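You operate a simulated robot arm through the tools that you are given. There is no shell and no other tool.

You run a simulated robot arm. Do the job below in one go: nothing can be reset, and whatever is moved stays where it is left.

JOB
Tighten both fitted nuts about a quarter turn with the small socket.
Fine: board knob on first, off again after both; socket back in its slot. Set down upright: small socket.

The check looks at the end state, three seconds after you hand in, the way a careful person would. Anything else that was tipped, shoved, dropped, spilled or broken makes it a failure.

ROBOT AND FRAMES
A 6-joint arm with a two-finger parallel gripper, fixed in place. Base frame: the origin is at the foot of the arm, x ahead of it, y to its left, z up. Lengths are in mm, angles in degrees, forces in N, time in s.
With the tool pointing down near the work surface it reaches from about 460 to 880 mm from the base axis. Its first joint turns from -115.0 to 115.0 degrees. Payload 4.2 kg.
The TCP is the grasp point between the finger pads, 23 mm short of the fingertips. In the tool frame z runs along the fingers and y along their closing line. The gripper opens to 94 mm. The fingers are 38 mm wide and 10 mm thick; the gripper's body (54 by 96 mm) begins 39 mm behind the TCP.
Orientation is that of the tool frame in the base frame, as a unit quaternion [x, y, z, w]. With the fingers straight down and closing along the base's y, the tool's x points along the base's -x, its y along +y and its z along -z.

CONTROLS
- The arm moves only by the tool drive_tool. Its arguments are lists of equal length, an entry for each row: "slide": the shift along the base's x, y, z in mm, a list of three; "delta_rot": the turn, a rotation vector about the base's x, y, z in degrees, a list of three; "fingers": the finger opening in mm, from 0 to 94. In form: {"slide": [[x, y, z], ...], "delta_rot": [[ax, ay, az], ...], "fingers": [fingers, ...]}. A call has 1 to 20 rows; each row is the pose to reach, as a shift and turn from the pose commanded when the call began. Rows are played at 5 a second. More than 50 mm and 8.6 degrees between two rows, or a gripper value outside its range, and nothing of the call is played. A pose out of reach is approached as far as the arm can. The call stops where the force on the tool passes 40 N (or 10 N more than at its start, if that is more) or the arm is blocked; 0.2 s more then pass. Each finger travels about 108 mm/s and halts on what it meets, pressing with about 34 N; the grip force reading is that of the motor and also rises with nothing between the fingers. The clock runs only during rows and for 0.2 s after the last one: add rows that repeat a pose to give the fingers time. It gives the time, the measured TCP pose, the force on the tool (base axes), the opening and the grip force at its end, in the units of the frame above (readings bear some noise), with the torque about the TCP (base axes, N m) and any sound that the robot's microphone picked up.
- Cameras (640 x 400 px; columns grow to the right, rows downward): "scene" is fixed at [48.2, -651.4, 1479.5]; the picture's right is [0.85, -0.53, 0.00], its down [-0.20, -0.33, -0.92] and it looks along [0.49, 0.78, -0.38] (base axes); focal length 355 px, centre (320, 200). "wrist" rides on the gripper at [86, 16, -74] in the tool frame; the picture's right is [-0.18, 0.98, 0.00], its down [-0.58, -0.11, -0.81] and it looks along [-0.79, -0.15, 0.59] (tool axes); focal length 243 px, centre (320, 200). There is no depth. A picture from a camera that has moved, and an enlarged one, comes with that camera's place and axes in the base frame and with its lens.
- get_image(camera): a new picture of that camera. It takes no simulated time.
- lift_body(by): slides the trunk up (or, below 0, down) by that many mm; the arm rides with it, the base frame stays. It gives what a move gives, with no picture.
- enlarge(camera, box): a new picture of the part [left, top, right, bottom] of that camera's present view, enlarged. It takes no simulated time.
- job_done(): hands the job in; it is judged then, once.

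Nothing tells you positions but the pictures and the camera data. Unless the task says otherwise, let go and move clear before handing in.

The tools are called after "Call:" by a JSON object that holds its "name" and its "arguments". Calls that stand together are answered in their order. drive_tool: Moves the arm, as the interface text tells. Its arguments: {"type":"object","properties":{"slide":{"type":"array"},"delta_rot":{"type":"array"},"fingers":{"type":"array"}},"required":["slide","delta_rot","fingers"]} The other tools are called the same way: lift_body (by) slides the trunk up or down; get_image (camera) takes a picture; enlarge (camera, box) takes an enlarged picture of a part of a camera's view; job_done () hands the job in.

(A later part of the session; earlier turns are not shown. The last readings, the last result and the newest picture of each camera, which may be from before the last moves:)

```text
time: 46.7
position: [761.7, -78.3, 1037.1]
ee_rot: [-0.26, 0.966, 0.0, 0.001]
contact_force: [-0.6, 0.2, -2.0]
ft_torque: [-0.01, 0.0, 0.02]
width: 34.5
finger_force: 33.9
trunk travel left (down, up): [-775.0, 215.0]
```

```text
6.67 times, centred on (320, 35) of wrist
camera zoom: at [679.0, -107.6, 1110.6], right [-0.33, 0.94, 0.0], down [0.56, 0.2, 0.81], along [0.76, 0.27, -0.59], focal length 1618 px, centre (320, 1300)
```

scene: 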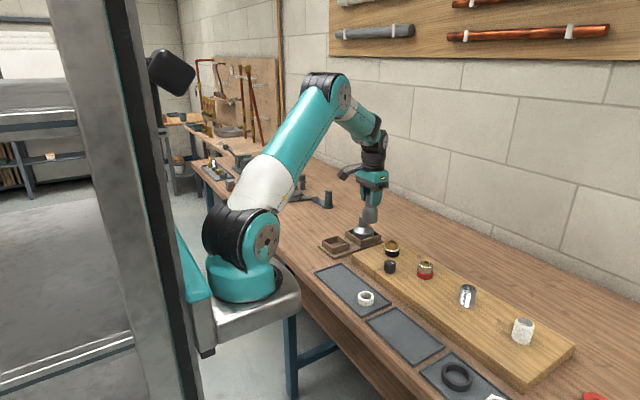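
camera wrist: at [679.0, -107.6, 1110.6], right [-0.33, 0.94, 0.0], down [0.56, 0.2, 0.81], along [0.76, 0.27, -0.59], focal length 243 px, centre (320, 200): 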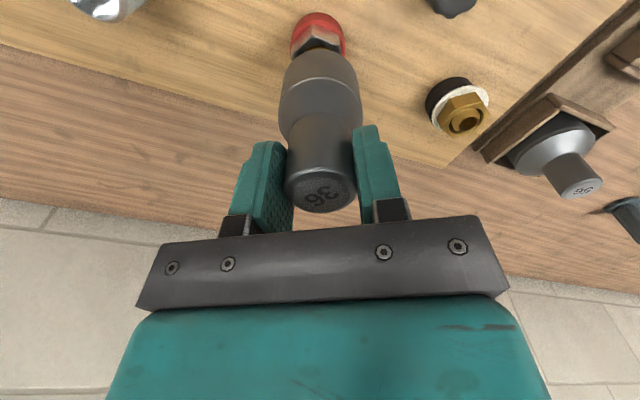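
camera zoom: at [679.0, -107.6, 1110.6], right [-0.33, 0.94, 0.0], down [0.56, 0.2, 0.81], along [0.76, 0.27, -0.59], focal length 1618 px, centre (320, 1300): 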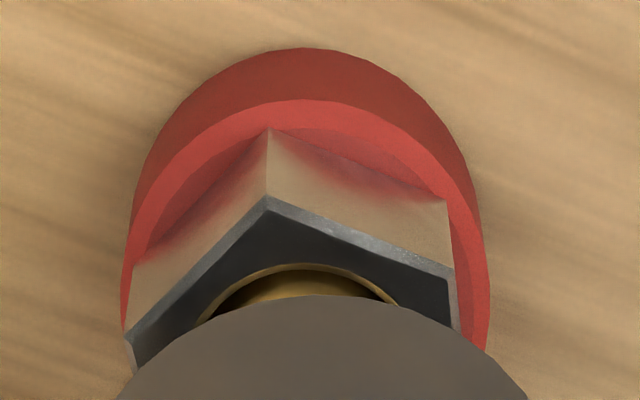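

The steel nut and red collar are still pristine. I'll make a small centring correction and lower gently onto the steel nut.

Call:
{"name": "drive_tool", "arguments": {"slide": [[-0.5, -1.0, -12], [-0.5, -1.0, -22], [-0.5, -1.0, -26], [-0.5, -1.0, -28], [-0.5, -1.0, -30], [-0.5, -1.0, -31], [-0.5, -1.0, -31]], "delta_rot": [[0, 0, 0], [0, 0, 0], [0, 0, 0], [0, 0, 0], [0, 0, 0], [0, 0, 0], [0, 0, 0]], "fingers": [26, 26, 26, 26, 26, 26, 26]}}

Call:
{"name": "enlarge", "arguments": {"camera": "wrist", "box": [275, 5, 365, 65]}}

Call:
{"name": "enlarge", "arguments": {"camera": "scene", "box": [385, 205, 465, 285]}}

```text
time: 48.3
position: [761.9, -79.4, 1007.3]
ee_rot: [-0.26, 0.966, 0.001, 0.002]
contact_force: [0.3, -1.5, 22.4]
ft_torque: [-0.53, 0.09, 0.02]
width: 34.3
finger_force: 34.6
trunk travel left (down, up): [-775.0, 215.0]
```

```text
6.67 times, centred on (320, 35) of wrist
camera zoom: at [678.4, -108.6, 1081.7], right [-0.33, 0.94, 0.0], down [0.55, 0.19, 0.81], along [0.76, 0.27, -0.59], focal length 1618 px, centre (320, 1300)
```

zoom: 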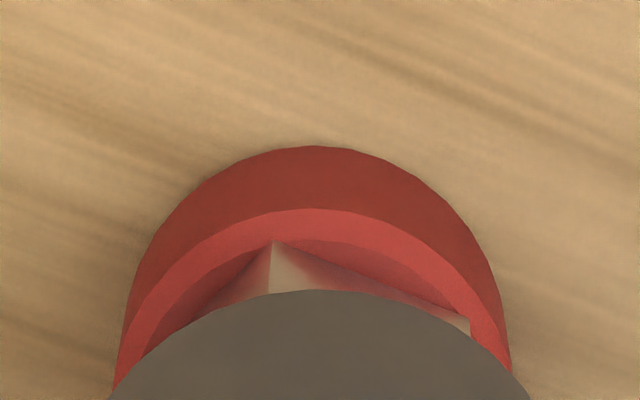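

```text
5.00 times, centred on (425, 245) of scene
camera zoom: at [48.2, -651.4, 1479.5], right [0.85, -0.53, 0.0], down [-0.2, -0.33, -0.92], along [0.49, 0.78, -0.38], focal length 1776 px, centre (-205, -25)
```

zoom: 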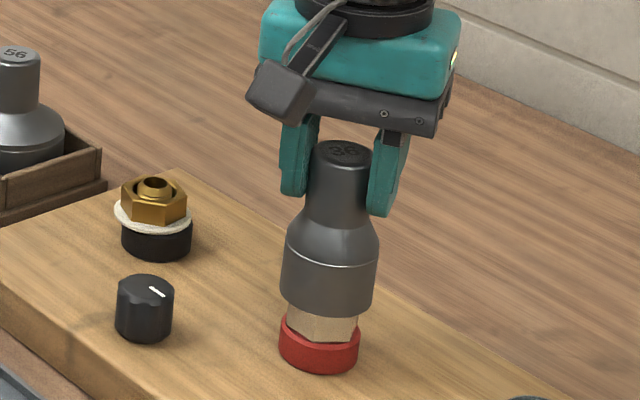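

Contact at 22 N is one-sided, and the torque says the nut's -y corner is touching the rim. I'll lift slightly, shift about 1 mm toward -y, and retry.

Call:
{"name": "drive_tool", "arguments": {"slide": [[0, 0, 3], [0.3, -1.0, 3], [0.3, -1.0, 1], [0.3, -1.0, -0.5], [0.3, -1.0, -1.5], [0.3, -1.0, -1.5]], "delta_rot": [[0, 0, 0], [0, 0, 0], [0, 0, 0], [0, 0, 0], [0, 0, 0], [0, 0, 0]], "fingers": [26, 26, 26, 26, 26, 26]}}

Call:
{"name": "enlarge", "arguments": {"camera": "wrist", "box": [275, 5, 365, 65]}}

```text
time: 49.7
position: [760.1, -78.9, 1005.0]
ee_rot: [-0.26, 0.966, 0.001, 0.0]
contact_force: [2.8, -0.7, 23.9]
ft_torque: [-0.57, -0.18, 0.02]
width: 34.3
finger_force: 34.3
trunk travel left (down, up): [-775.0, 215.0]
```

```text
6.67 times, centred on (320, 35) of wrist
camera zoom: at [677.7, -108.7, 1078.7], right [-0.33, 0.94, 0.0], down [0.56, 0.19, 0.81], along [0.76, 0.27, -0.59], focal length 1618 px, centre (320, 1300)
```

zoom: 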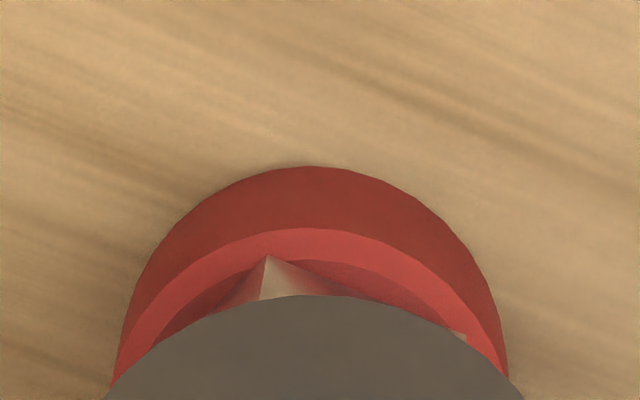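

Call:
{"name": "drive_tool", "arguments": {"slide": [[0, 0, 3], [0.3, -0.8, 5], [0.5, -1.3, 5], [0.5, -1.3, 3], [0.5, -1.3, 1.5], [0.5, -1.3, 0.5], [0.5, -1.3, 0.5]], "delta_rot": [[0, 0, 0], [0, 0, 0], [0, 0, 0], [0, 0, 0], [0, 0, 0], [0, 0, 0], [0, 0, 0]], "fingers": [26, 26, 26, 26, 26, 26, 26]}}

Call:
{"name": "enlarge", "arguments": {"camera": "wrist", "box": [275, 5, 365, 65]}}

Call:
{"name": "enlarge", "arguments": {"camera": "wrist", "box": [270, 160, 370, 230]}}

```text
time: 51.3
position: [760.5, -79.9, 1004.2]
ee_rot: [-0.259, 0.966, 0.001, 0.001]
contact_force: [0.0, -0.4, -2.1]
ft_torque: [0.01, 0.0, 0.02]
width: 34.4
finger_force: 34.2
trunk travel left (down, up): [-775.0, 215.0]
```

```text
6.67 times, centred on (320, 35) of wrist
camera zoom: at [678.6, -110.5, 1078.3], right [-0.33, 0.94, 0.0], down [0.56, 0.19, 0.81], along [0.76, 0.27, -0.59], focal length 1618 px, centre (320, 1300)
```

zoom: 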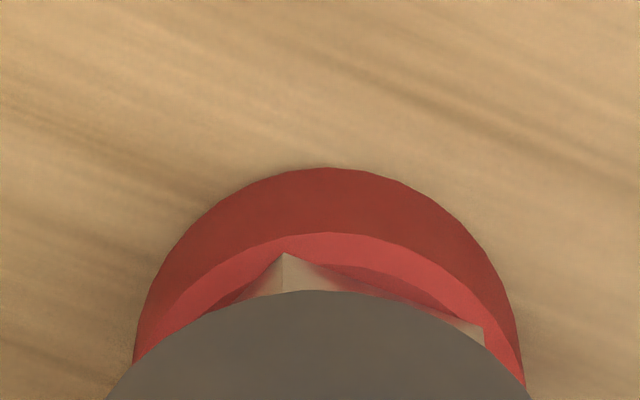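

```text
5.71 times, centred on (320, 195) of wrist
camera zoom: at [678.6, -110.5, 1078.3], right [-0.33, 0.94, 0.0], down [0.56, 0.19, 0.81], along [0.76, 0.27, -0.59], focal length 1386 px, centre (320, 229)
```

zoom: 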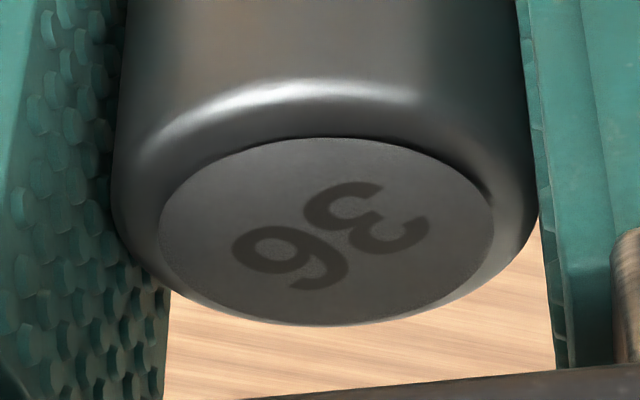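

Call:
{"name": "drive_tool", "arguments": {"slide": [[-0.2, 0.6, 0.5], [-0.2, 0.6, -0.5], [-0.2, 0.6, -1.5], [-0.2, 0.6, -2.5], [-0.2, 0.6, -2.5]], "delta_rot": [[0, 0, 0], [0, 0, 0], [0, 0, 0], [0, 0, 0], [0, 0, 0]], "fingers": [26, 26, 26, 26, 26]}}

Call:
{"name": "enlarge", "arguments": {"camera": "wrist", "box": [275, 5, 365, 65]}}

```text
time: 52.5
position: [760.4, -80.1, 1001.7]
ee_rot: [-0.259, 0.966, 0.001, 0.0]
contact_force: [-0.4, 0.5, -1.5]
ft_torque: [0.01, 0.0, 0.01]
width: 34.2
finger_force: 33.7
trunk travel left (down, up): [-775.0, 215.0]
```

```text
6.67 times, centred on (320, 35) of wrist
camera zoom: at [678.0, -109.4, 1075.8], right [-0.33, 0.94, 0.0], down [0.56, 0.19, 0.81], along [0.76, 0.27, -0.59], focal length 1618 px, centre (320, 1300)
```

zoom: 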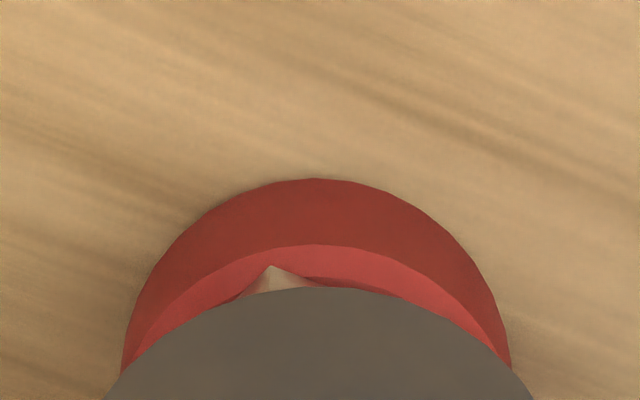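

Call:
{"name": "drive_tool", "arguments": {"slide": [[0, 0, -1.5], [0, 0, -3], [0, 0, -4.5], [0, 0, -6], [0, 0, -6]], "delta_rot": [[0, 0, 0], [0, 0, 0], [0, 0, 0], [0, 0, 0], [0, 0, 0]], "fingers": [26, 26, 26, 26, 26]}}

Call:
{"name": "enlarge", "arguments": {"camera": "scene", "box": [385, 205, 465, 285]}}

Call:
{"name": "enlarge", "arguments": {"camera": "wrist", "box": [270, 160, 370, 230]}}

```text
time: 53.7
position: [761.0, -79.2, 996.3]
ee_rot: [-0.259, 0.966, 0.001, 0.001]
contact_force: [-0.8, -0.3, -1.5]
ft_torque: [-0.02, -0.01, 0.0]
width: 34.0
finger_force: 34.2
trunk travel left (down, up): [-775.0, 215.0]
```

```text
5.00 times, centred on (425, 245) of scene
camera zoom: at [48.2, -651.4, 1479.5], right [0.85, -0.53, 0.0], down [-0.2, -0.33, -0.92], along [0.49, 0.78, -0.38], focal length 1776 px, centre (-205, -25)
```

zoom: 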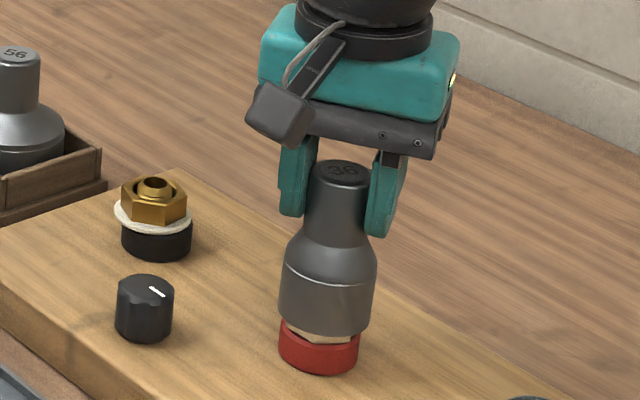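

```text
5.71 times, centred on (320, 195) of wrist
camera zoom: at [678.5, -109.6, 1069.7], right [-0.33, 0.94, 0.0], down [0.56, 0.19, 0.81], along [0.76, 0.27, -0.59], focal length 1386 px, centre (320, 229)
```

zoom: 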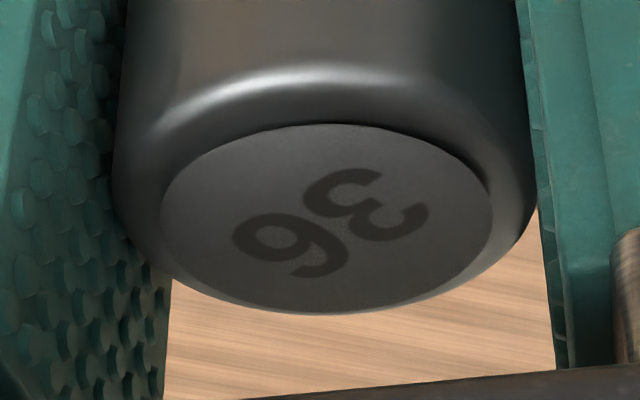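

The hexes are engaged with the rim still about 6 mm above the red collar. I'll turn 45° clockwise, moving the TCP so the rotation is about the socket's own axis, and then check.

Call:
{"name": "drive_tool", "arguments": {"slide": [[-0.07, 0.35, 0.2], [-0.1, 0.71, 0.3], [-0.08, 1.07, 0.4], [-0.01, 1.42, 0.5], [0.11, 1.76, 0.6], [0.21, 1.96, 0.6], [0.21, 1.96, 0.6]], "delta_rot": [[0, 0, -8], [0, 0, -16], [0, 0, -24], [0, 0, -32], [0, 0, -40], [0, 0, -45], [0, 0, -45]], "fingers": [26, 26, 26, 26, 26, 26, 26]}}

Call:
{"name": "enlarge", "arguments": {"camera": "scene", "box": [385, 205, 465, 285]}}

Call:
{"name": "enlarge", "arguments": {"camera": "scene", "box": [415, 258, 435, 278]}}

Call:
{"name": "enlarge", "arguments": {"camera": "wrist", "box": [275, 5, 365, 65]}}

```text
time: 55.3
position: [759.2, -78.4, 995.6]
ee_rot: [0.13, 0.991, 0.001, 0.001]
contact_force: [-0.9, 1.9, -0.8]
ft_torque: [0.13, -0.02, -0.02]
width: 34.3
finger_force: 34.1
trunk travel left (down, up): [-775.0, 215.0]
```

```text
5.00 times, centred on (425, 245) of scene
camera zoom: at [48.2, -651.4, 1479.5], right [0.85, -0.53, 0.0], down [-0.2, -0.33, -0.92], along [0.49, 0.78, -0.38], focal length 1776 px, centre (-205, -25)
```

zoom: 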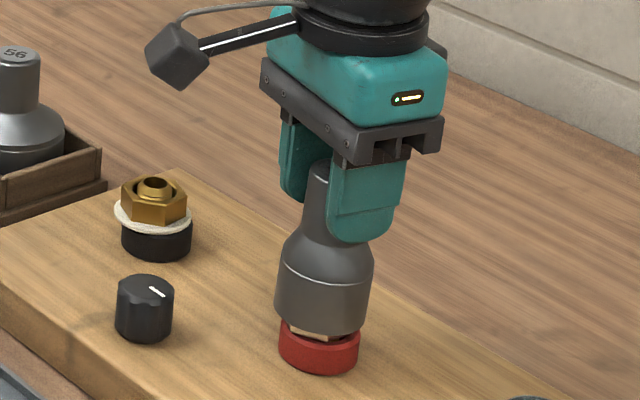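

```text
16.00 times, centred on (425, 268) of scene
camera zoom: at [48.2, -651.4, 1479.5], right [0.85, -0.53, 0.0], down [-0.2, -0.33, -0.92], along [0.49, 0.78, -0.38], focal length 5683 px, centre (-1360, -888)
```

zoom: 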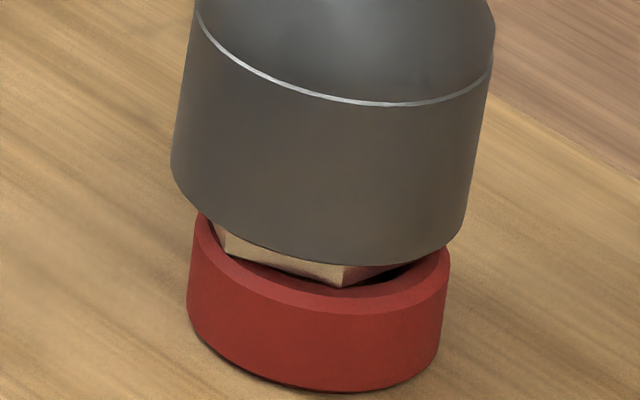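

```text
6.67 times, centred on (320, 35) of wrist
camera zoom: at [681.8, -39.9, 1070.2], right [0.43, 0.9, 0.0], down [0.53, -0.26, 0.81], along [0.73, -0.35, -0.59], focal length 1618 px, centre (320, 1300)
```

zoom: 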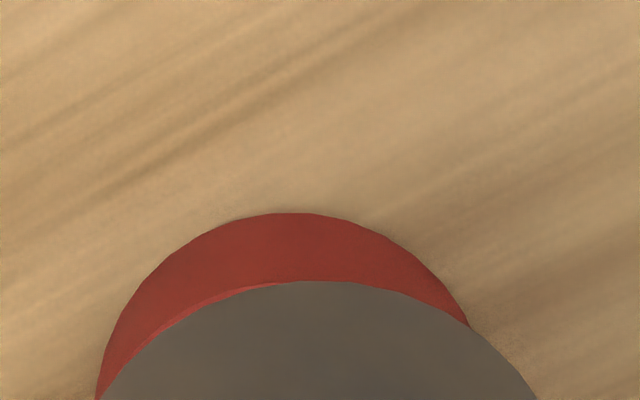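

The close-up suggests the socket has tilted in the grip, and the collar looks hollow. I'll check the grip and tilt from the wrist camera before continuing.

Call:
{"name": "get_image", "arguments": {"camera": "wrist"}}

Call:
{"name": "enlarge", "arguments": {"camera": "wrist", "box": [270, 160, 370, 230]}}

Call:
{"name": "enlarge", "arguments": {"camera": "scene", "box": [405, 225, 445, 285]}}

Call:
{"name": "enlarge", "arguments": {"camera": "scene", "box": [380, 235, 405, 262]}}

```text
taken
camera wrist: at [681.8, -39.9, 1070.2], right [0.43, 0.9, 0.0], down [0.53, -0.26, 0.81], along [0.73, -0.35, -0.59], focal length 243 px, centre (320, 200)
```

wrist: 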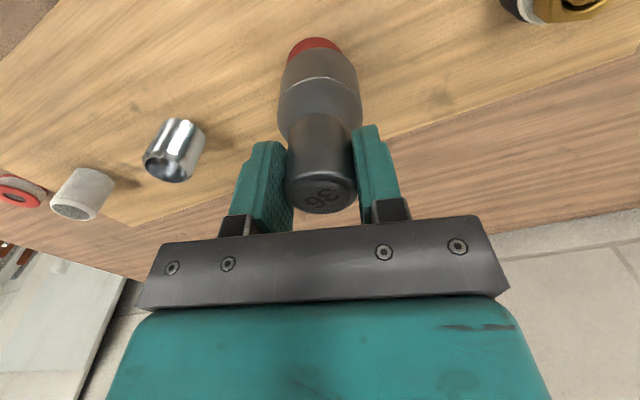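

```text
5.71 times, centred on (320, 195) of wrist
camera zoom: at [681.8, -39.9, 1070.2], right [0.43, 0.9, 0.0], down [0.53, -0.26, 0.81], along [0.73, -0.35, -0.59], focal length 1386 px, centre (320, 229)
```

zoom: 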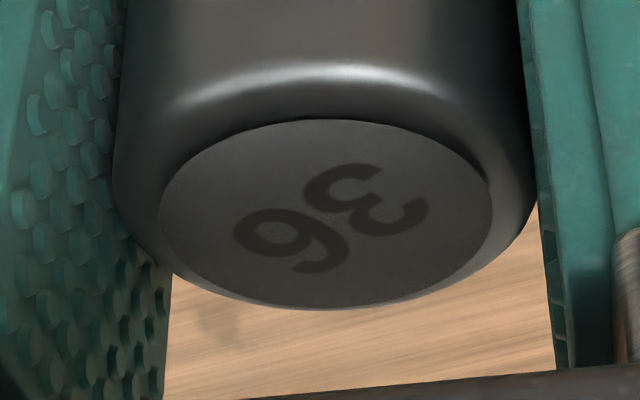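

```text
6.67 times, centred on (425, 255) of scene
camera zoom: at [48.2, -651.4, 1479.5], right [0.85, -0.53, 0.0], down [-0.2, -0.33, -0.92], along [0.49, 0.78, -0.38], focal length 2368 px, centre (-380, -167)
```

zoom: 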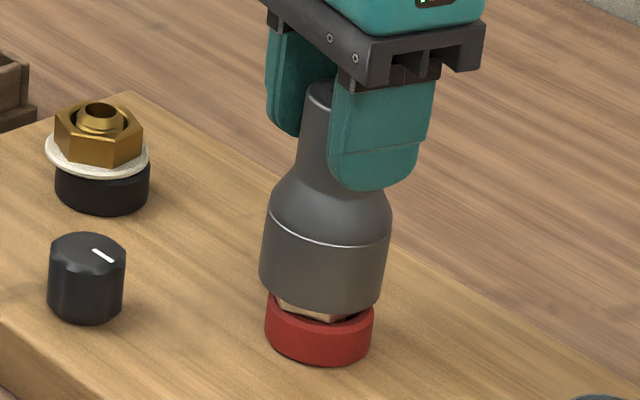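

```text
14.81 times, centred on (392, 248) of scene
camera zoom: at [48.2, -651.4, 1479.5], right [0.85, -0.53, 0.0], down [-0.2, -0.33, -0.92], along [0.49, 0.78, -0.38], focal length 5262 px, centre (-754, -518)
```

zoom: 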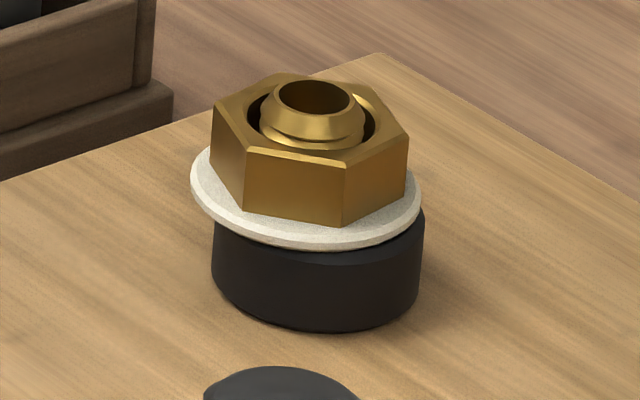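

The apparent tilt is just lens perspective; the socket is upright in the grip. The visible nut corner suggests the nut turned less than the tool did, so I'll lift off and measure the nut's actual angle.

Call:
{"name": "drive_tool", "arguments": {"slide": [[0, 0, 5], [0, 0, 15], [0, 0, 30], [0, 0, 45], [0, 30, 55], [0, 60, 55], [0, 60, 55]], "delta_rot": [[0, 0, 0], [0, 0, 0], [0, 0, 0], [0, 0, 0], [0, 0, 0], [0, 0, 0], [0, 0, 0]], "fingers": [26, 26, 26, 26, 26, 26, 26]}}

Call:
{"name": "enlarge", "arguments": {"camera": "scene", "box": [413, 254, 437, 278]}}

Call:
{"name": "get_image", "arguments": {"camera": "wrist"}}

```text
time: 56.9
position: [761.1, -17.9, 1051.7]
ee_rot: [0.13, 0.991, 0.001, 0.001]
contact_force: [0.3, 0.3, -1.0]
ft_torque: [0.02, 0.0, -0.01]
width: 34.3
finger_force: 34.1
trunk travel left (down, up): [-775.0, 215.0]
```

```text
16.00 times, centred on (425, 266) of scene
camera zoom: at [48.2, -651.4, 1479.5], right [0.85, -0.53, 0.0], down [-0.2, -0.33, -0.92], along [0.49, 0.78, -0.38], focal length 5683 px, centre (-1360, -856)
```

zoom: 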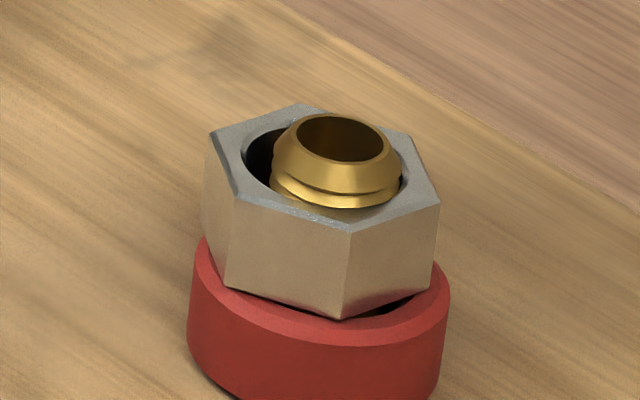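

```text
taken
camera wrist: at [682.7, 19.3, 1125.1], right [0.43, 0.9, 0.0], down [0.53, -0.26, 0.81], along [0.73, -0.35, -0.59], focal length 243 px, centre (320, 200)
```

wrist: 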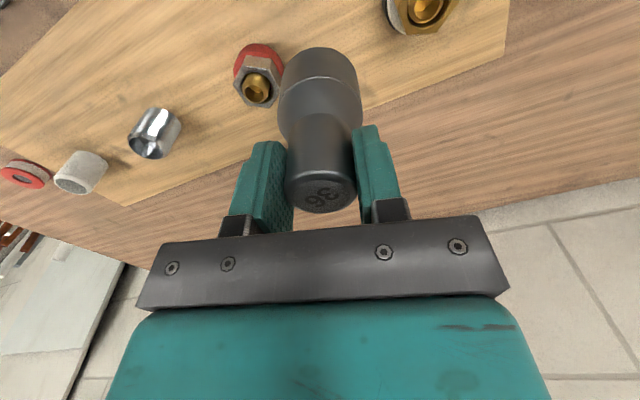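

Call:
{"name": "enlarge", "arguments": {"camera": "wrist", "box": [225, 35, 295, 115]}}

Call:
{"name": "enlarge", "arguments": {"camera": "wrist", "box": [370, 0, 470, 50]}}

Call:
{"name": "enlarge", "arguments": {"camera": "wrist", "box": [270, 160, 370, 230]}}

```text
5.00 times, centred on (260, 75) of wrist
camera zoom: at [682.7, 19.3, 1125.1], right [0.43, 0.9, 0.0], down [0.53, -0.26, 0.81], along [0.73, -0.35, -0.59], focal length 1213 px, centre (620, 825)
```

zoom: 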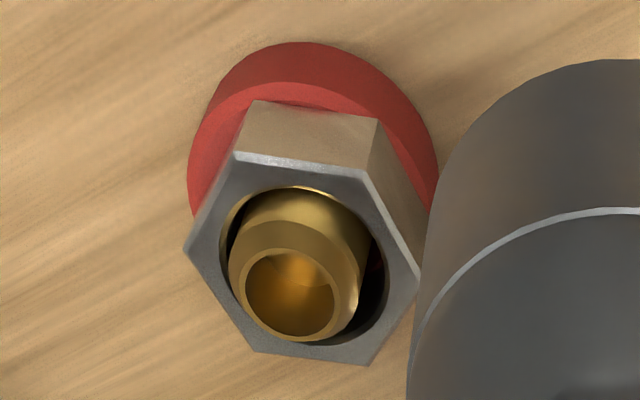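

```text
6.40 times, centred on (420, 25) of wrist
camera zoom: at [682.7, 19.3, 1125.1], right [0.43, 0.9, 0.0], down [0.53, -0.26, 0.81], along [0.73, -0.35, -0.59], focal length 1553 px, centre (-320, 1320)
```

zoom: 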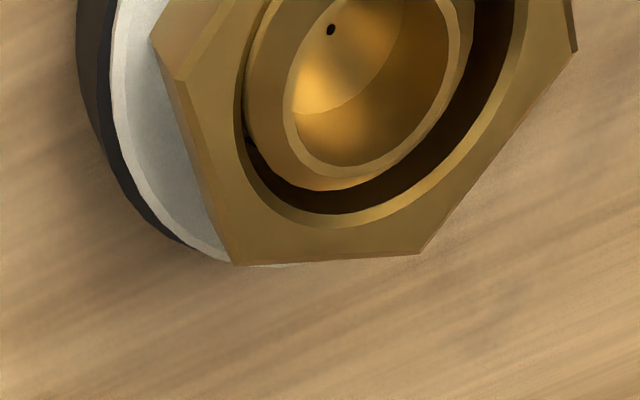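

```text
5.71 times, centred on (320, 195) of wrist
camera zoom: at [682.7, 19.3, 1125.1], right [0.43, 0.9, 0.0], down [0.53, -0.26, 0.81], along [0.73, -0.35, -0.59], focal length 1386 px, centre (320, 229)
```

zoom: 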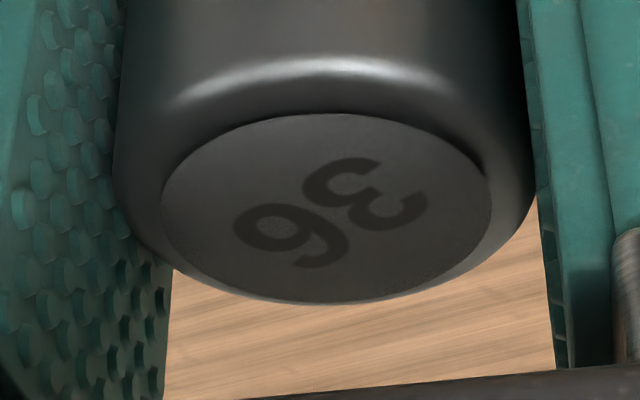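

The steel nut has turned only about 30° of the tool's 45°, because the loose socket has about 15° of play. The nut also got dragged about 3 mm in +y. There's no white ring here. I'll re-engage along the same path, 6° inside the play, then keep turning while easing the nut back toward centre.

Call:
{"name": "drive_tool", "arguments": {"slide": [[0, -30, 0], [0, -60, 0], [0, -60, -15], [0, -60, -30], [0, -60, -40], [0, -60, -48], [0, -60, -54], [0, -60, -54]], "delta_rot": [[0, 0, 3], [0, 0, 6], [0, 0, 6], [0, 0, 6], [0, 0, 6], [0, 0, 6], [0, 0, 6], [0, 0, 6]], "fingers": [26, 26, 26, 26, 26, 26, 26, 26]}}

Call:
{"name": "enlarge", "arguments": {"camera": "scene", "box": [405, 235, 445, 285]}}

```text
time: 58.7
position: [760.0, -79.7, 996.0]
ee_rot: [0.079, 0.997, 0.0, 0.0]
contact_force: [0.0, -0.4, -2.1]
ft_torque: [-0.04, -0.02, 0.0]
width: 34.0
finger_force: 33.7
trunk travel left (down, up): [-775.0, 215.0]
```

```text
8.00 times, centred on (425, 260) of scene
camera zoom: at [48.2, -651.4, 1479.5], right [0.85, -0.53, 0.0], down [-0.2, -0.33, -0.92], along [0.49, 0.78, -0.38], focal length 2842 px, centre (-520, -280)
```

zoom: 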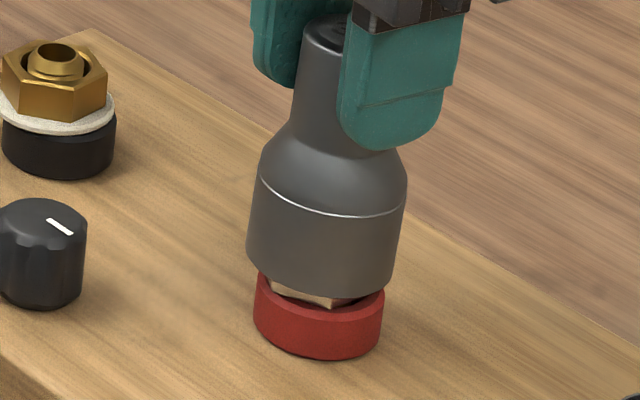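

Re-engaged with no contact force. I'll turn another 21° while easing about 1.2 mm toward -y.

Call:
{"name": "drive_tool", "arguments": {"slide": [[0.1, -0.4, 0.2], [0.2, -0.8, 0.3], [0.2, -1.2, 0.5], [0.2, -1.2, 0.5]], "delta_rot": [[0, 0, -7], [0, 0, -14], [0, 0, -21], [0, 0, -21]], "fingers": [26, 26, 26, 26]}}

Call:
{"name": "enlarge", "arguments": {"camera": "scene", "box": [415, 258, 435, 278]}}

```text
time: 59.7
position: [761.2, -78.7, 998.2]
ee_rot: [0.259, 0.966, 0.001, 0.001]
contact_force: [0.0, 1.2, -2.5]
ft_torque: [0.15, -0.06, 0.02]
width: 34.3
finger_force: 34.7
trunk travel left (down, up): [-775.0, 215.0]
```

```text
16.00 times, centred on (425, 268) of scene
camera zoom: at [48.2, -651.4, 1479.5], right [0.85, -0.53, 0.0], down [-0.2, -0.33, -0.92], along [0.49, 0.78, -0.38], focal length 5683 px, centre (-1360, -888)
```

zoom: 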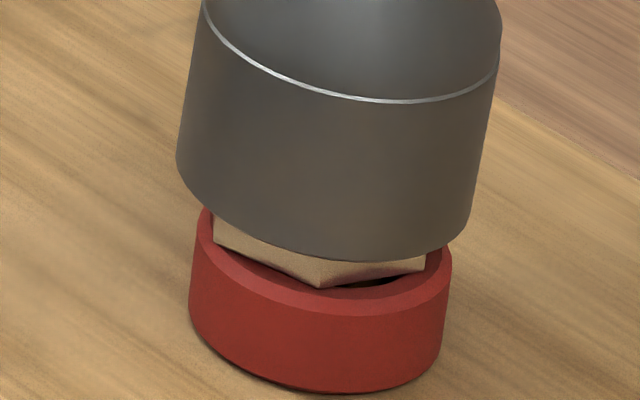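

Call:
{"name": "drive_tool", "arguments": {"slide": [[0.2, -0.4, 0.2], [0.4, -0.7, 0.3], [0.5, -1.0, 0.4], [0.5, -1.0, 0.4]], "delta_rot": [[0, 0, -7.5], [0, 0, -15], [0, 0, -22], [0, 0, -22]], "fingers": [26, 26, 26, 26]}}

Call:
{"name": "enlarge", "arguments": {"camera": "scene", "box": [415, 258, 435, 278]}}

Call:
{"name": "enlarge", "arguments": {"camera": "wrist", "box": [270, 160, 370, 230]}}

```text
time: 60.7
position: [761.9, -79.8, 998.8]
ee_rot: [0.439, 0.898, 0.0, 0.002]
contact_force: [0.6, 1.2, -2.4]
ft_torque: [0.07, -0.09, 0.0]
width: 34.3
finger_force: 34.1
trunk travel left (down, up): [-775.0, 215.0]
```

```text
16.00 times, centred on (425, 268) of scene
camera zoom: at [48.2, -651.4, 1479.5], right [0.85, -0.53, 0.0], down [-0.2, -0.33, -0.92], along [0.49, 0.78, -0.38], focal length 5683 px, centre (-1360, -888)
```

zoom: 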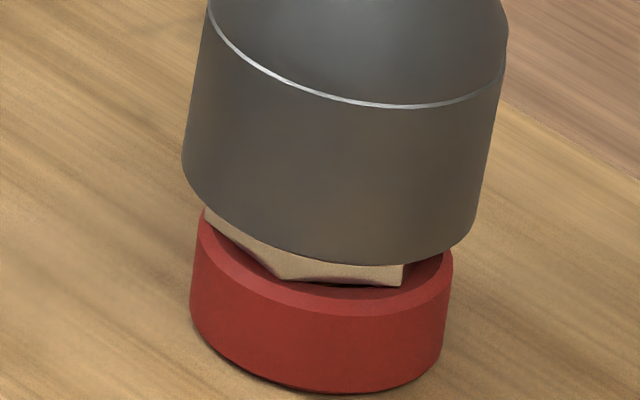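

```text
5.71 times, centred on (320, 195) of wrist
camera zoom: at [721.2, -2.3, 1072.2], right [0.89, 0.46, 0.0], down [0.27, -0.53, 0.81], along [0.37, -0.72, -0.59], focal length 1386 px, centre (320, 229)
```

zoom: 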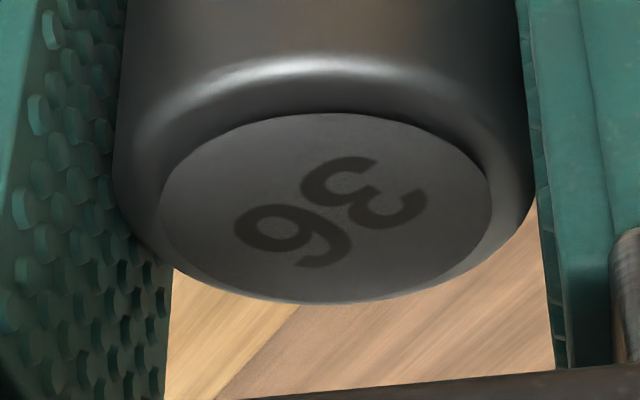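

The edge direction puts the nut at about -68° so far, a steady lag of about 15°. Another 22° should complete the quarter turn.

Call:
{"name": "drive_tool", "arguments": {"slide": [[0.1, -0.3, 0.2], [0.2, -0.6, 0.3], [0.2, -0.9, 0.4], [0.2, -0.9, 0.4]], "delta_rot": [[0, 0, -7.5], [0, 0, -15], [0, 0, -23], [0, 0, -23]], "fingers": [26, 26, 26, 26]}}

Call:
{"name": "enlarge", "arguments": {"camera": "scene", "box": [415, 258, 435, 278]}}

```text
time: 61.7
position: [762.1, -81.1, 998.3]
ee_rot: [0.609, 0.793, 0.0, 0.001]
contact_force: [1.5, 0.4, -4.1]
ft_torque: [-0.03, -0.06, 0.04]
width: 33.6
finger_force: 34.4
trunk travel left (down, up): [-775.0, 215.0]
```

```text
16.00 times, centred on (425, 268) of scene
camera zoom: at [48.2, -651.4, 1479.5], right [0.85, -0.53, 0.0], down [-0.2, -0.33, -0.92], along [0.49, 0.78, -0.38], focal length 5683 px, centre (-1360, -888)
```

zoom: 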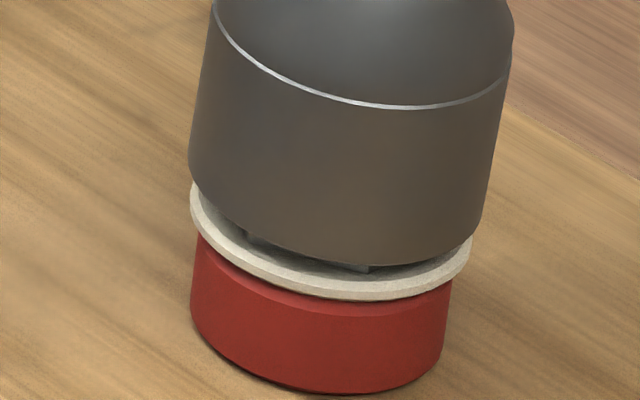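

The same white ring appeared on the steel nut as it neared the quarter turn. So it's the seal showing as the nut tightens, on both fittings. I'll unload slightly, lift off and verify the nut angle.

Call:
{"name": "drive_tool", "arguments": {"slide": [[0, 0, 0], [0, 0, 6], [0, 0, 16], [0, 0, 30], [0, 0, 46], [0, 30, 60], [0, 60, 60], [0, 60, 60]], "delta_rot": [[0, 0, 4], [0, 0, 4], [0, 0, 4], [0, 0, 4], [0, 0, 4], [0, 0, 4], [0, 0, 4], [0, 0, 4]], "fingers": [26, 26, 26, 26, 26, 26, 26, 26]}}

Call:
{"name": "enlarge", "arguments": {"camera": "scene", "box": [413, 254, 437, 278]}}

Call:
{"name": "get_image", "arguments": {"camera": "wrist"}}

Call:
{"name": "enlarge", "arguments": {"camera": "wrist", "box": [270, 160, 370, 230]}}

```text
time: 63.5
position: [762.2, -21.4, 1058.8]
ee_rot: [0.58, 0.814, 0.0, 0.001]
contact_force: [0.0, 0.0, -2.5]
ft_torque: [0.01, -0.01, 0.0]
width: 33.7
finger_force: 34.7
trunk travel left (down, up): [-775.0, 215.0]
```

```text
16.00 times, centred on (425, 266) of scene
camera zoom: at [48.2, -651.4, 1479.5], right [0.85, -0.53, 0.0], down [-0.2, -0.33, -0.92], along [0.49, 0.78, -0.38], focal length 5683 px, centre (-1360, -856)
```

zoom: 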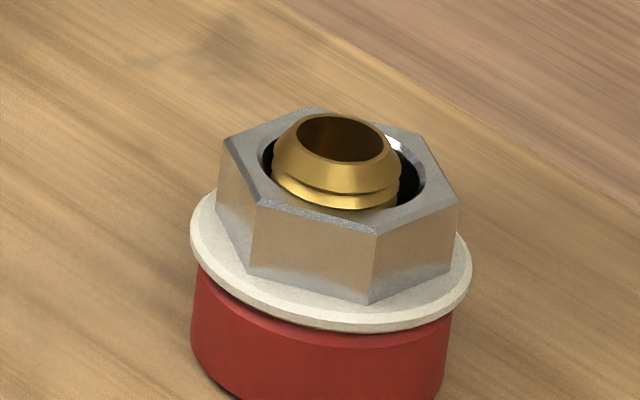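

```text
taken
camera wrist: at [749.7, 66.1, 1132.3], right [0.99, 0.15, 0.0], down [0.08, -0.58, 0.81], along [0.12, -0.8, -0.59], focal length 243 px, centre (320, 200)
```

wrist: 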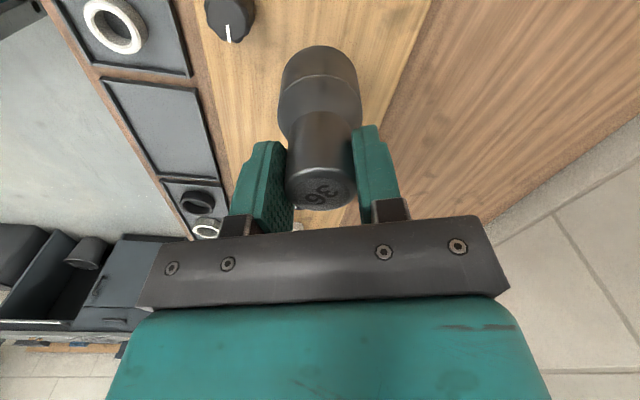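

```text
5.71 times, centred on (320, 195) of wrist
camera zoom: at [749.7, 66.1, 1132.3], right [0.99, 0.15, 0.0], down [0.08, -0.58, 0.81], along [0.12, -0.8, -0.59], focal length 1386 px, centre (320, 229)
```

zoom: 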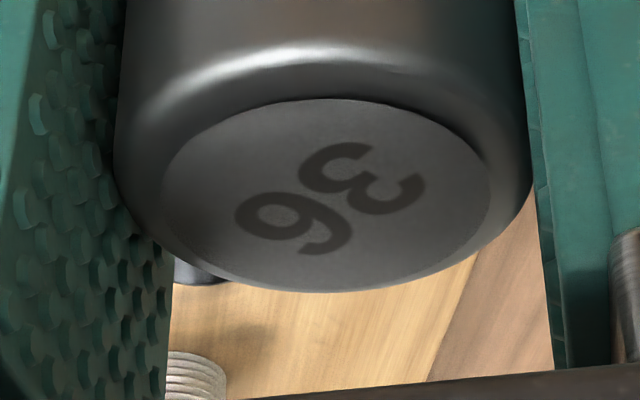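

Both nuts now sit about 80–85° clockwise from where they started, with the seal ring showing on each. The last few degrees slipped in the grip, so they are tight. I'll carry the socket back above its slot.

Call:
{"name": "drive_tool", "arguments": {"slide": [[-9, 20, 2], [-18, 40, 2], [-27, 60, 2], [-36, 80, 2], [-45, 100, 2], [-54, 120, 2], [-63, 140, 2], [-72, 160, 2], [-81, 180, 2], [-90, 200, 2], [-99, 220, 2], [-108, 240.5, 2], [-108, 240.5, 2]], "delta_rot": [[0, 0, 6], [0, 0, 12], [0, 0, 18], [0, 0, 24], [0, 0, 30], [0, 0, 36], [0, 0, 42], [0, 0, 48], [0, 0, 54], [0, 0, 60], [0, 0, 66], [0, 0, 71], [0, 0, 71]], "fingers": [26, 26, 26, 26, 26, 26, 26, 26, 26, 26, 26, 26, 26]}}

Call:
{"name": "get_image", "arguments": {"camera": "wrist"}}

Call:
{"name": "enlarge", "arguments": {"camera": "scene", "box": [290, 150, 410, 260]}}

Call:
{"name": "enlarge", "arguments": {"camera": "wrist", "box": [260, 0, 400, 90]}}

Call:
{"name": "enlarge", "arguments": {"camera": "wrist", "box": [80, 90, 260, 200]}}

```text
time: 66.3
position: [653.4, 218.8, 1059.9]
ee_rot: [-0.001, 1.0, 0.001, 0.001]
contact_force: [-0.3, 0.2, -1.9]
ft_torque: [0.01, 0.0, -0.02]
width: 34.0
finger_force: 33.6
trunk travel left (down, up): [-775.0, 215.0]
```

```text
taken
camera wrist: at [566.4, 234.8, 1134.5], right [0.18, 0.98, 0.0], down [0.58, -0.11, 0.81], along [0.79, -0.15, -0.59], focal length 243 px, centre (320, 200)
```

wrist: 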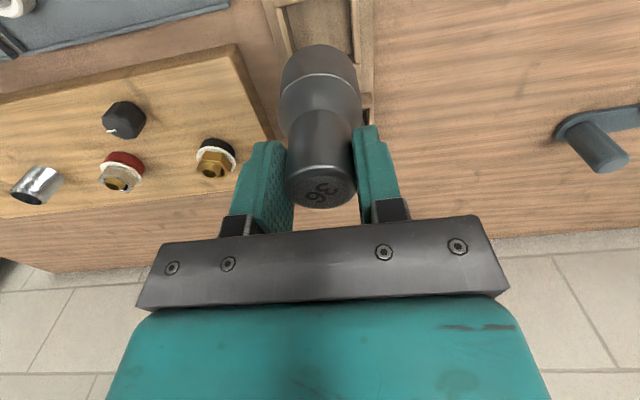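

```text
3.64 times, centred on (350, 205) of scene
camera zoom: at [48.2, -651.4, 1479.5], right [0.85, -0.53, 0.0], down [-0.2, -0.33, -0.92], along [0.49, 0.78, -0.38], focal length 1292 px, centre (211, 182)
```

zoom: 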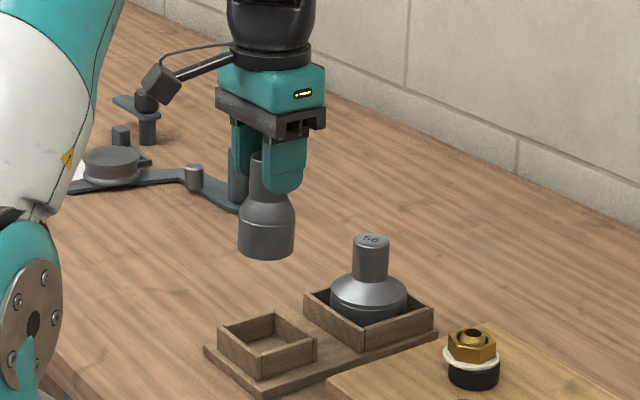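

```text
4.44 times, centred on (330, 45) of wrist
camera zoom: at [566.4, 234.8, 1134.5], right [0.18, 0.98, 0.0], down [0.58, -0.11, 0.81], along [0.79, -0.15, -0.59], focal length 1078 px, centre (276, 889)
```

zoom: 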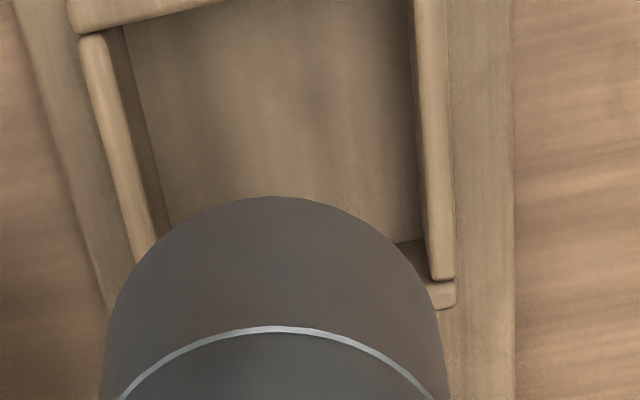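

```text
3.56 times, centred on (170, 145) of wrist
camera zoom: at [566.4, 234.8, 1134.5], right [0.18, 0.98, 0.0], down [0.58, -0.11, 0.81], along [0.79, -0.15, -0.59], focal length 863 px, centre (853, 396)
```

zoom: 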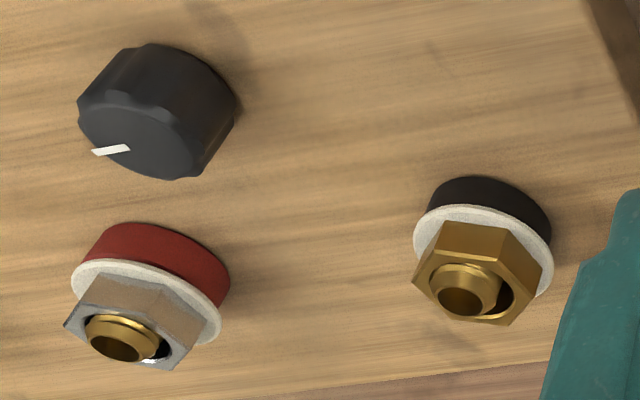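

Both nuts show matching seal rings. The socket is over its slot, needing about a millimetre of correction. I'll lower to just above the box rim and re-check.

Call:
{"name": "drive_tool", "arguments": {"slide": [[1.2, 1.0, -20], [1.2, 1.0, -40], [1.2, 1.0, -60], [1.2, 1.0, -76], [1.2, 1.0, -76]], "delta_rot": [[0, 0, 0], [0, 0, 0], [0, 0, 0], [0, 0, 0], [0, 0, 0]], "fingers": [26, 26, 26, 26, 26]}}

Call:
{"name": "enlarge", "arguments": {"camera": "wrist", "box": [250, 0, 400, 110]}}

Call:
{"name": "enlarge", "arguments": {"camera": "scene", "box": [300, 190, 380, 260]}}

```text
time: 67.5
position: [655.0, 220.9, 985.2]
ee_rot: [0.0, 1.0, 0.0, 0.0]
contact_force: [0.5, 0.4, -2.9]
ft_torque: [-0.01, 0.01, 0.0]
width: 33.9
finger_force: 33.9
trunk travel left (down, up): [-775.0, 215.0]
```

```text
3.64 times, centred on (325, 55) of wrist
camera zoom: at [569.1, 236.7, 1058.6], right [0.18, 0.98, 0.0], down [0.58, -0.11, 0.81], along [0.79, -0.15, -0.59], focal length 882 px, centre (302, 727)
```

zoom: 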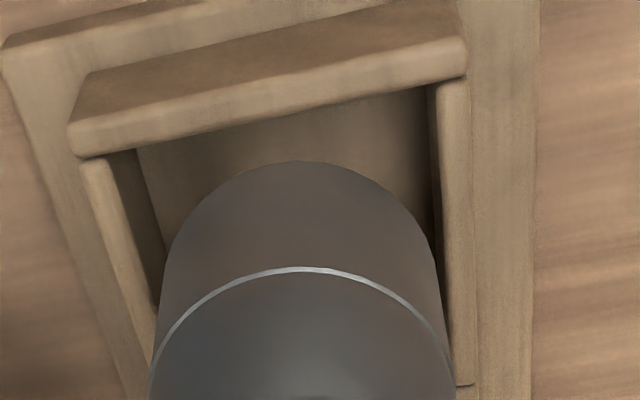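

```text
5.71 times, centred on (340, 225) of scene
camera zoom: at [48.2, -651.4, 1479.5], right [0.85, -0.53, 0.0], down [-0.2, -0.33, -0.92], along [0.49, 0.78, -0.38], focal length 2030 px, centre (206, 57)
```

zoom: 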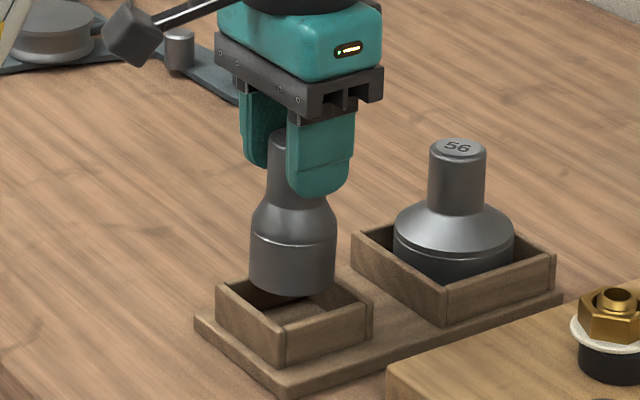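

Aligned over the slot in both views. I'll lower into the slot until it just touches the floor.

Call:
{"name": "drive_tool", "arguments": {"slide": [[0, -0.2, -10], [0, -0.3, -20], [0, -0.3, -27], [0, -0.3, -31], [0, -0.3, -31]], "delta_rot": [[0, 0, 0], [0, 0, 0], [0, 0, 0], [0, 0, 0], [0, 0, 0]], "fingers": [26, 26, 26, 26, 26]}}

Call:
{"name": "enlarge", "arguments": {"camera": "scene", "box": [300, 190, 380, 260]}}

Call:
{"name": "get_image", "arguments": {"camera": "wrist"}}

```text
time: 68.7
position: [655.2, 221.2, 953.7]
ee_rot: [0.001, 1.0, 0.001, 0.001]
contact_force: [-0.8, 0.2, -1.3]
ft_torque: [0.03, 0.04, 0.0]
width: 33.8
finger_force: 34.3
trunk travel left (down, up): [-775.0, 215.0]
```

```text
5.71 times, centred on (340, 225) of scene
camera zoom: at [48.2, -651.4, 1479.5], right [0.85, -0.53, 0.0], down [-0.2, -0.33, -0.92], along [0.49, 0.78, -0.38], focal length 2030 px, centre (206, 57)
```

zoom: 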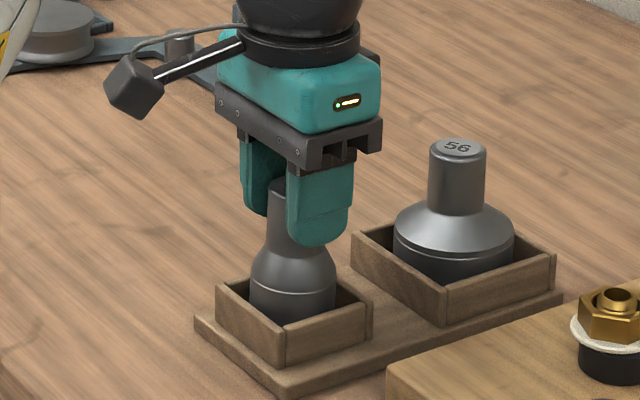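

```text
taken
camera wrist: at [569.4, 236.8, 1027.2], right [0.18, 0.98, 0.0], down [0.58, -0.11, 0.81], along [0.79, -0.15, -0.59], focal length 243 px, centre (320, 200)
```

wrist: 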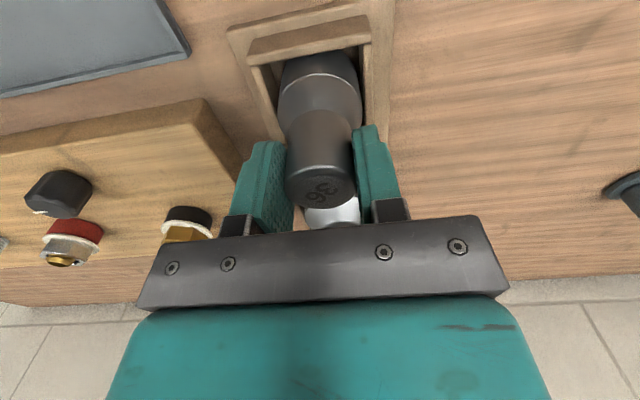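

Call:
{"name": "drive_tool", "arguments": {"slide": [[0, 0, -1.5], [0, 0, -3], [0, 0, -4.5], [0, 0, -6], [0, 0, -6]], "delta_rot": [[0, 0, 0], [0, 0, 0], [0, 0, 0], [0, 0, 0], [0, 0, 0]], "fingers": [26, 26, 26, 26, 26]}}

Call:
{"name": "enlarge", "arguments": {"camera": "scene", "box": [300, 190, 380, 260]}}

```text
time: 69.9
position: [654.7, 220.4, 949.0]
ee_rot: [0.0, 1.0, 0.002, 0.002]
contact_force: [-3.6, -3.3, 14.0]
ft_torque: [-0.16, -0.17, -0.07]
width: 33.9
finger_force: 33.6
trunk travel left (down, up): [-775.0, 215.0]
```

```text
5.71 times, centred on (340, 225) of scene
camera zoom: at [48.2, -651.4, 1479.5], right [0.85, -0.53, 0.0], down [-0.2, -0.33, -0.92], along [0.49, 0.78, -0.38], focal length 2030 px, centre (206, 57)
```

zoom: 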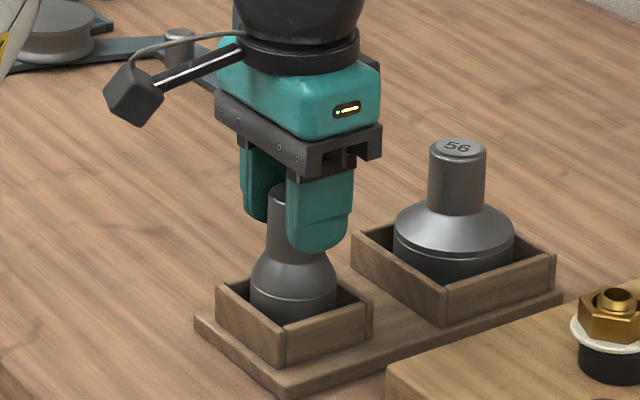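

The socket is on the slot floor (14 N). I'll ease off, open, and rise straight up.

Call:
{"name": "drive_tool", "arguments": {"slide": [[0, 0, 0.8], [0, 0, 0.8], [0, 0, 0.8], [0, 0, 0.8], [0, 0, 10], [0, 0, 35], [0, 0, 70], [0, 0, 105], [0, 0, 105]], "delta_rot": [[0, 0, 0], [0, 0, 0], [0, 0, 0], [0, 0, 0], [0, 0, 0], [0, 0, 0], [0, 0, 0], [0, 0, 0], [0, 0, 0]], "fingers": [34, 45, 60, 70, 70, 70, 80, 90, 94]}}

Call:
{"name": "get_image", "arguments": {"camera": "wrist"}}

Call:
{"name": "enlarge", "arguments": {"camera": "scene", "box": [310, 200, 400, 260]}}

Call:
{"name": "enlarge", "arguments": {"camera": "wrist", "box": [80, 80, 240, 200]}}

```text
time: 71.9
position: [655.3, 220.3, 1054.1]
ee_rot: [0.0, 1.0, 0.001, 0.0]
contact_force: [0.3, 0.8, 1.1]
ft_torque: [-0.03, -0.02, -0.01]
width: 93.9
finger_force: 0.0
trunk travel left (down, up): [-775.0, 215.0]
```

```text
taken
camera wrist: at [568.9, 236.3, 1127.7], right [0.18, 0.98, 0.0], down [0.58, -0.11, 0.81], along [0.79, -0.15, -0.59], focal length 243 px, centre (320, 200)
```

wrist: 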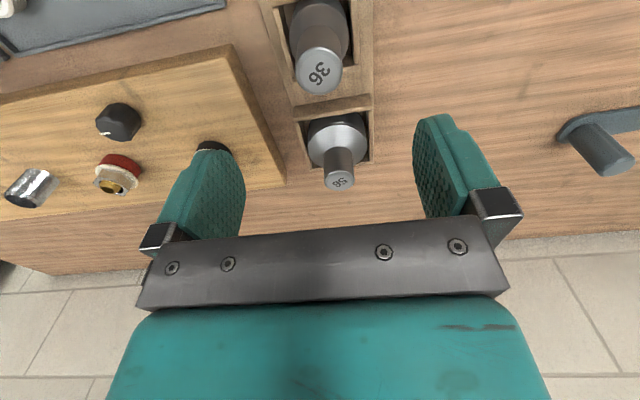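

```text
6.67 times, centred on (355, 230) of scene
camera zoom: at [48.2, -651.4, 1479.5], right [0.85, -0.53, 0.0], down [-0.2, -0.33, -0.92], along [0.49, 0.78, -0.38], focal length 2368 px, centre (87, 0)
```

zoom: 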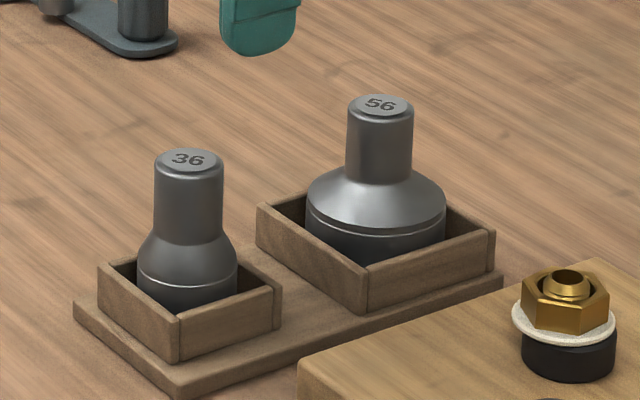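

```text
3.33 times, centred on (160, 140) of wrist
camera zoom: at [568.9, 236.3, 1127.7], right [0.18, 0.98, 0.0], down [0.58, -0.11, 0.81], along [0.79, -0.15, -0.59], focal length 809 px, centre (853, 400)
```

zoom: 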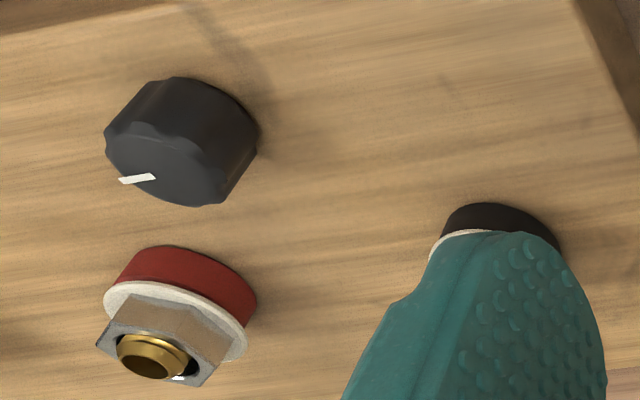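

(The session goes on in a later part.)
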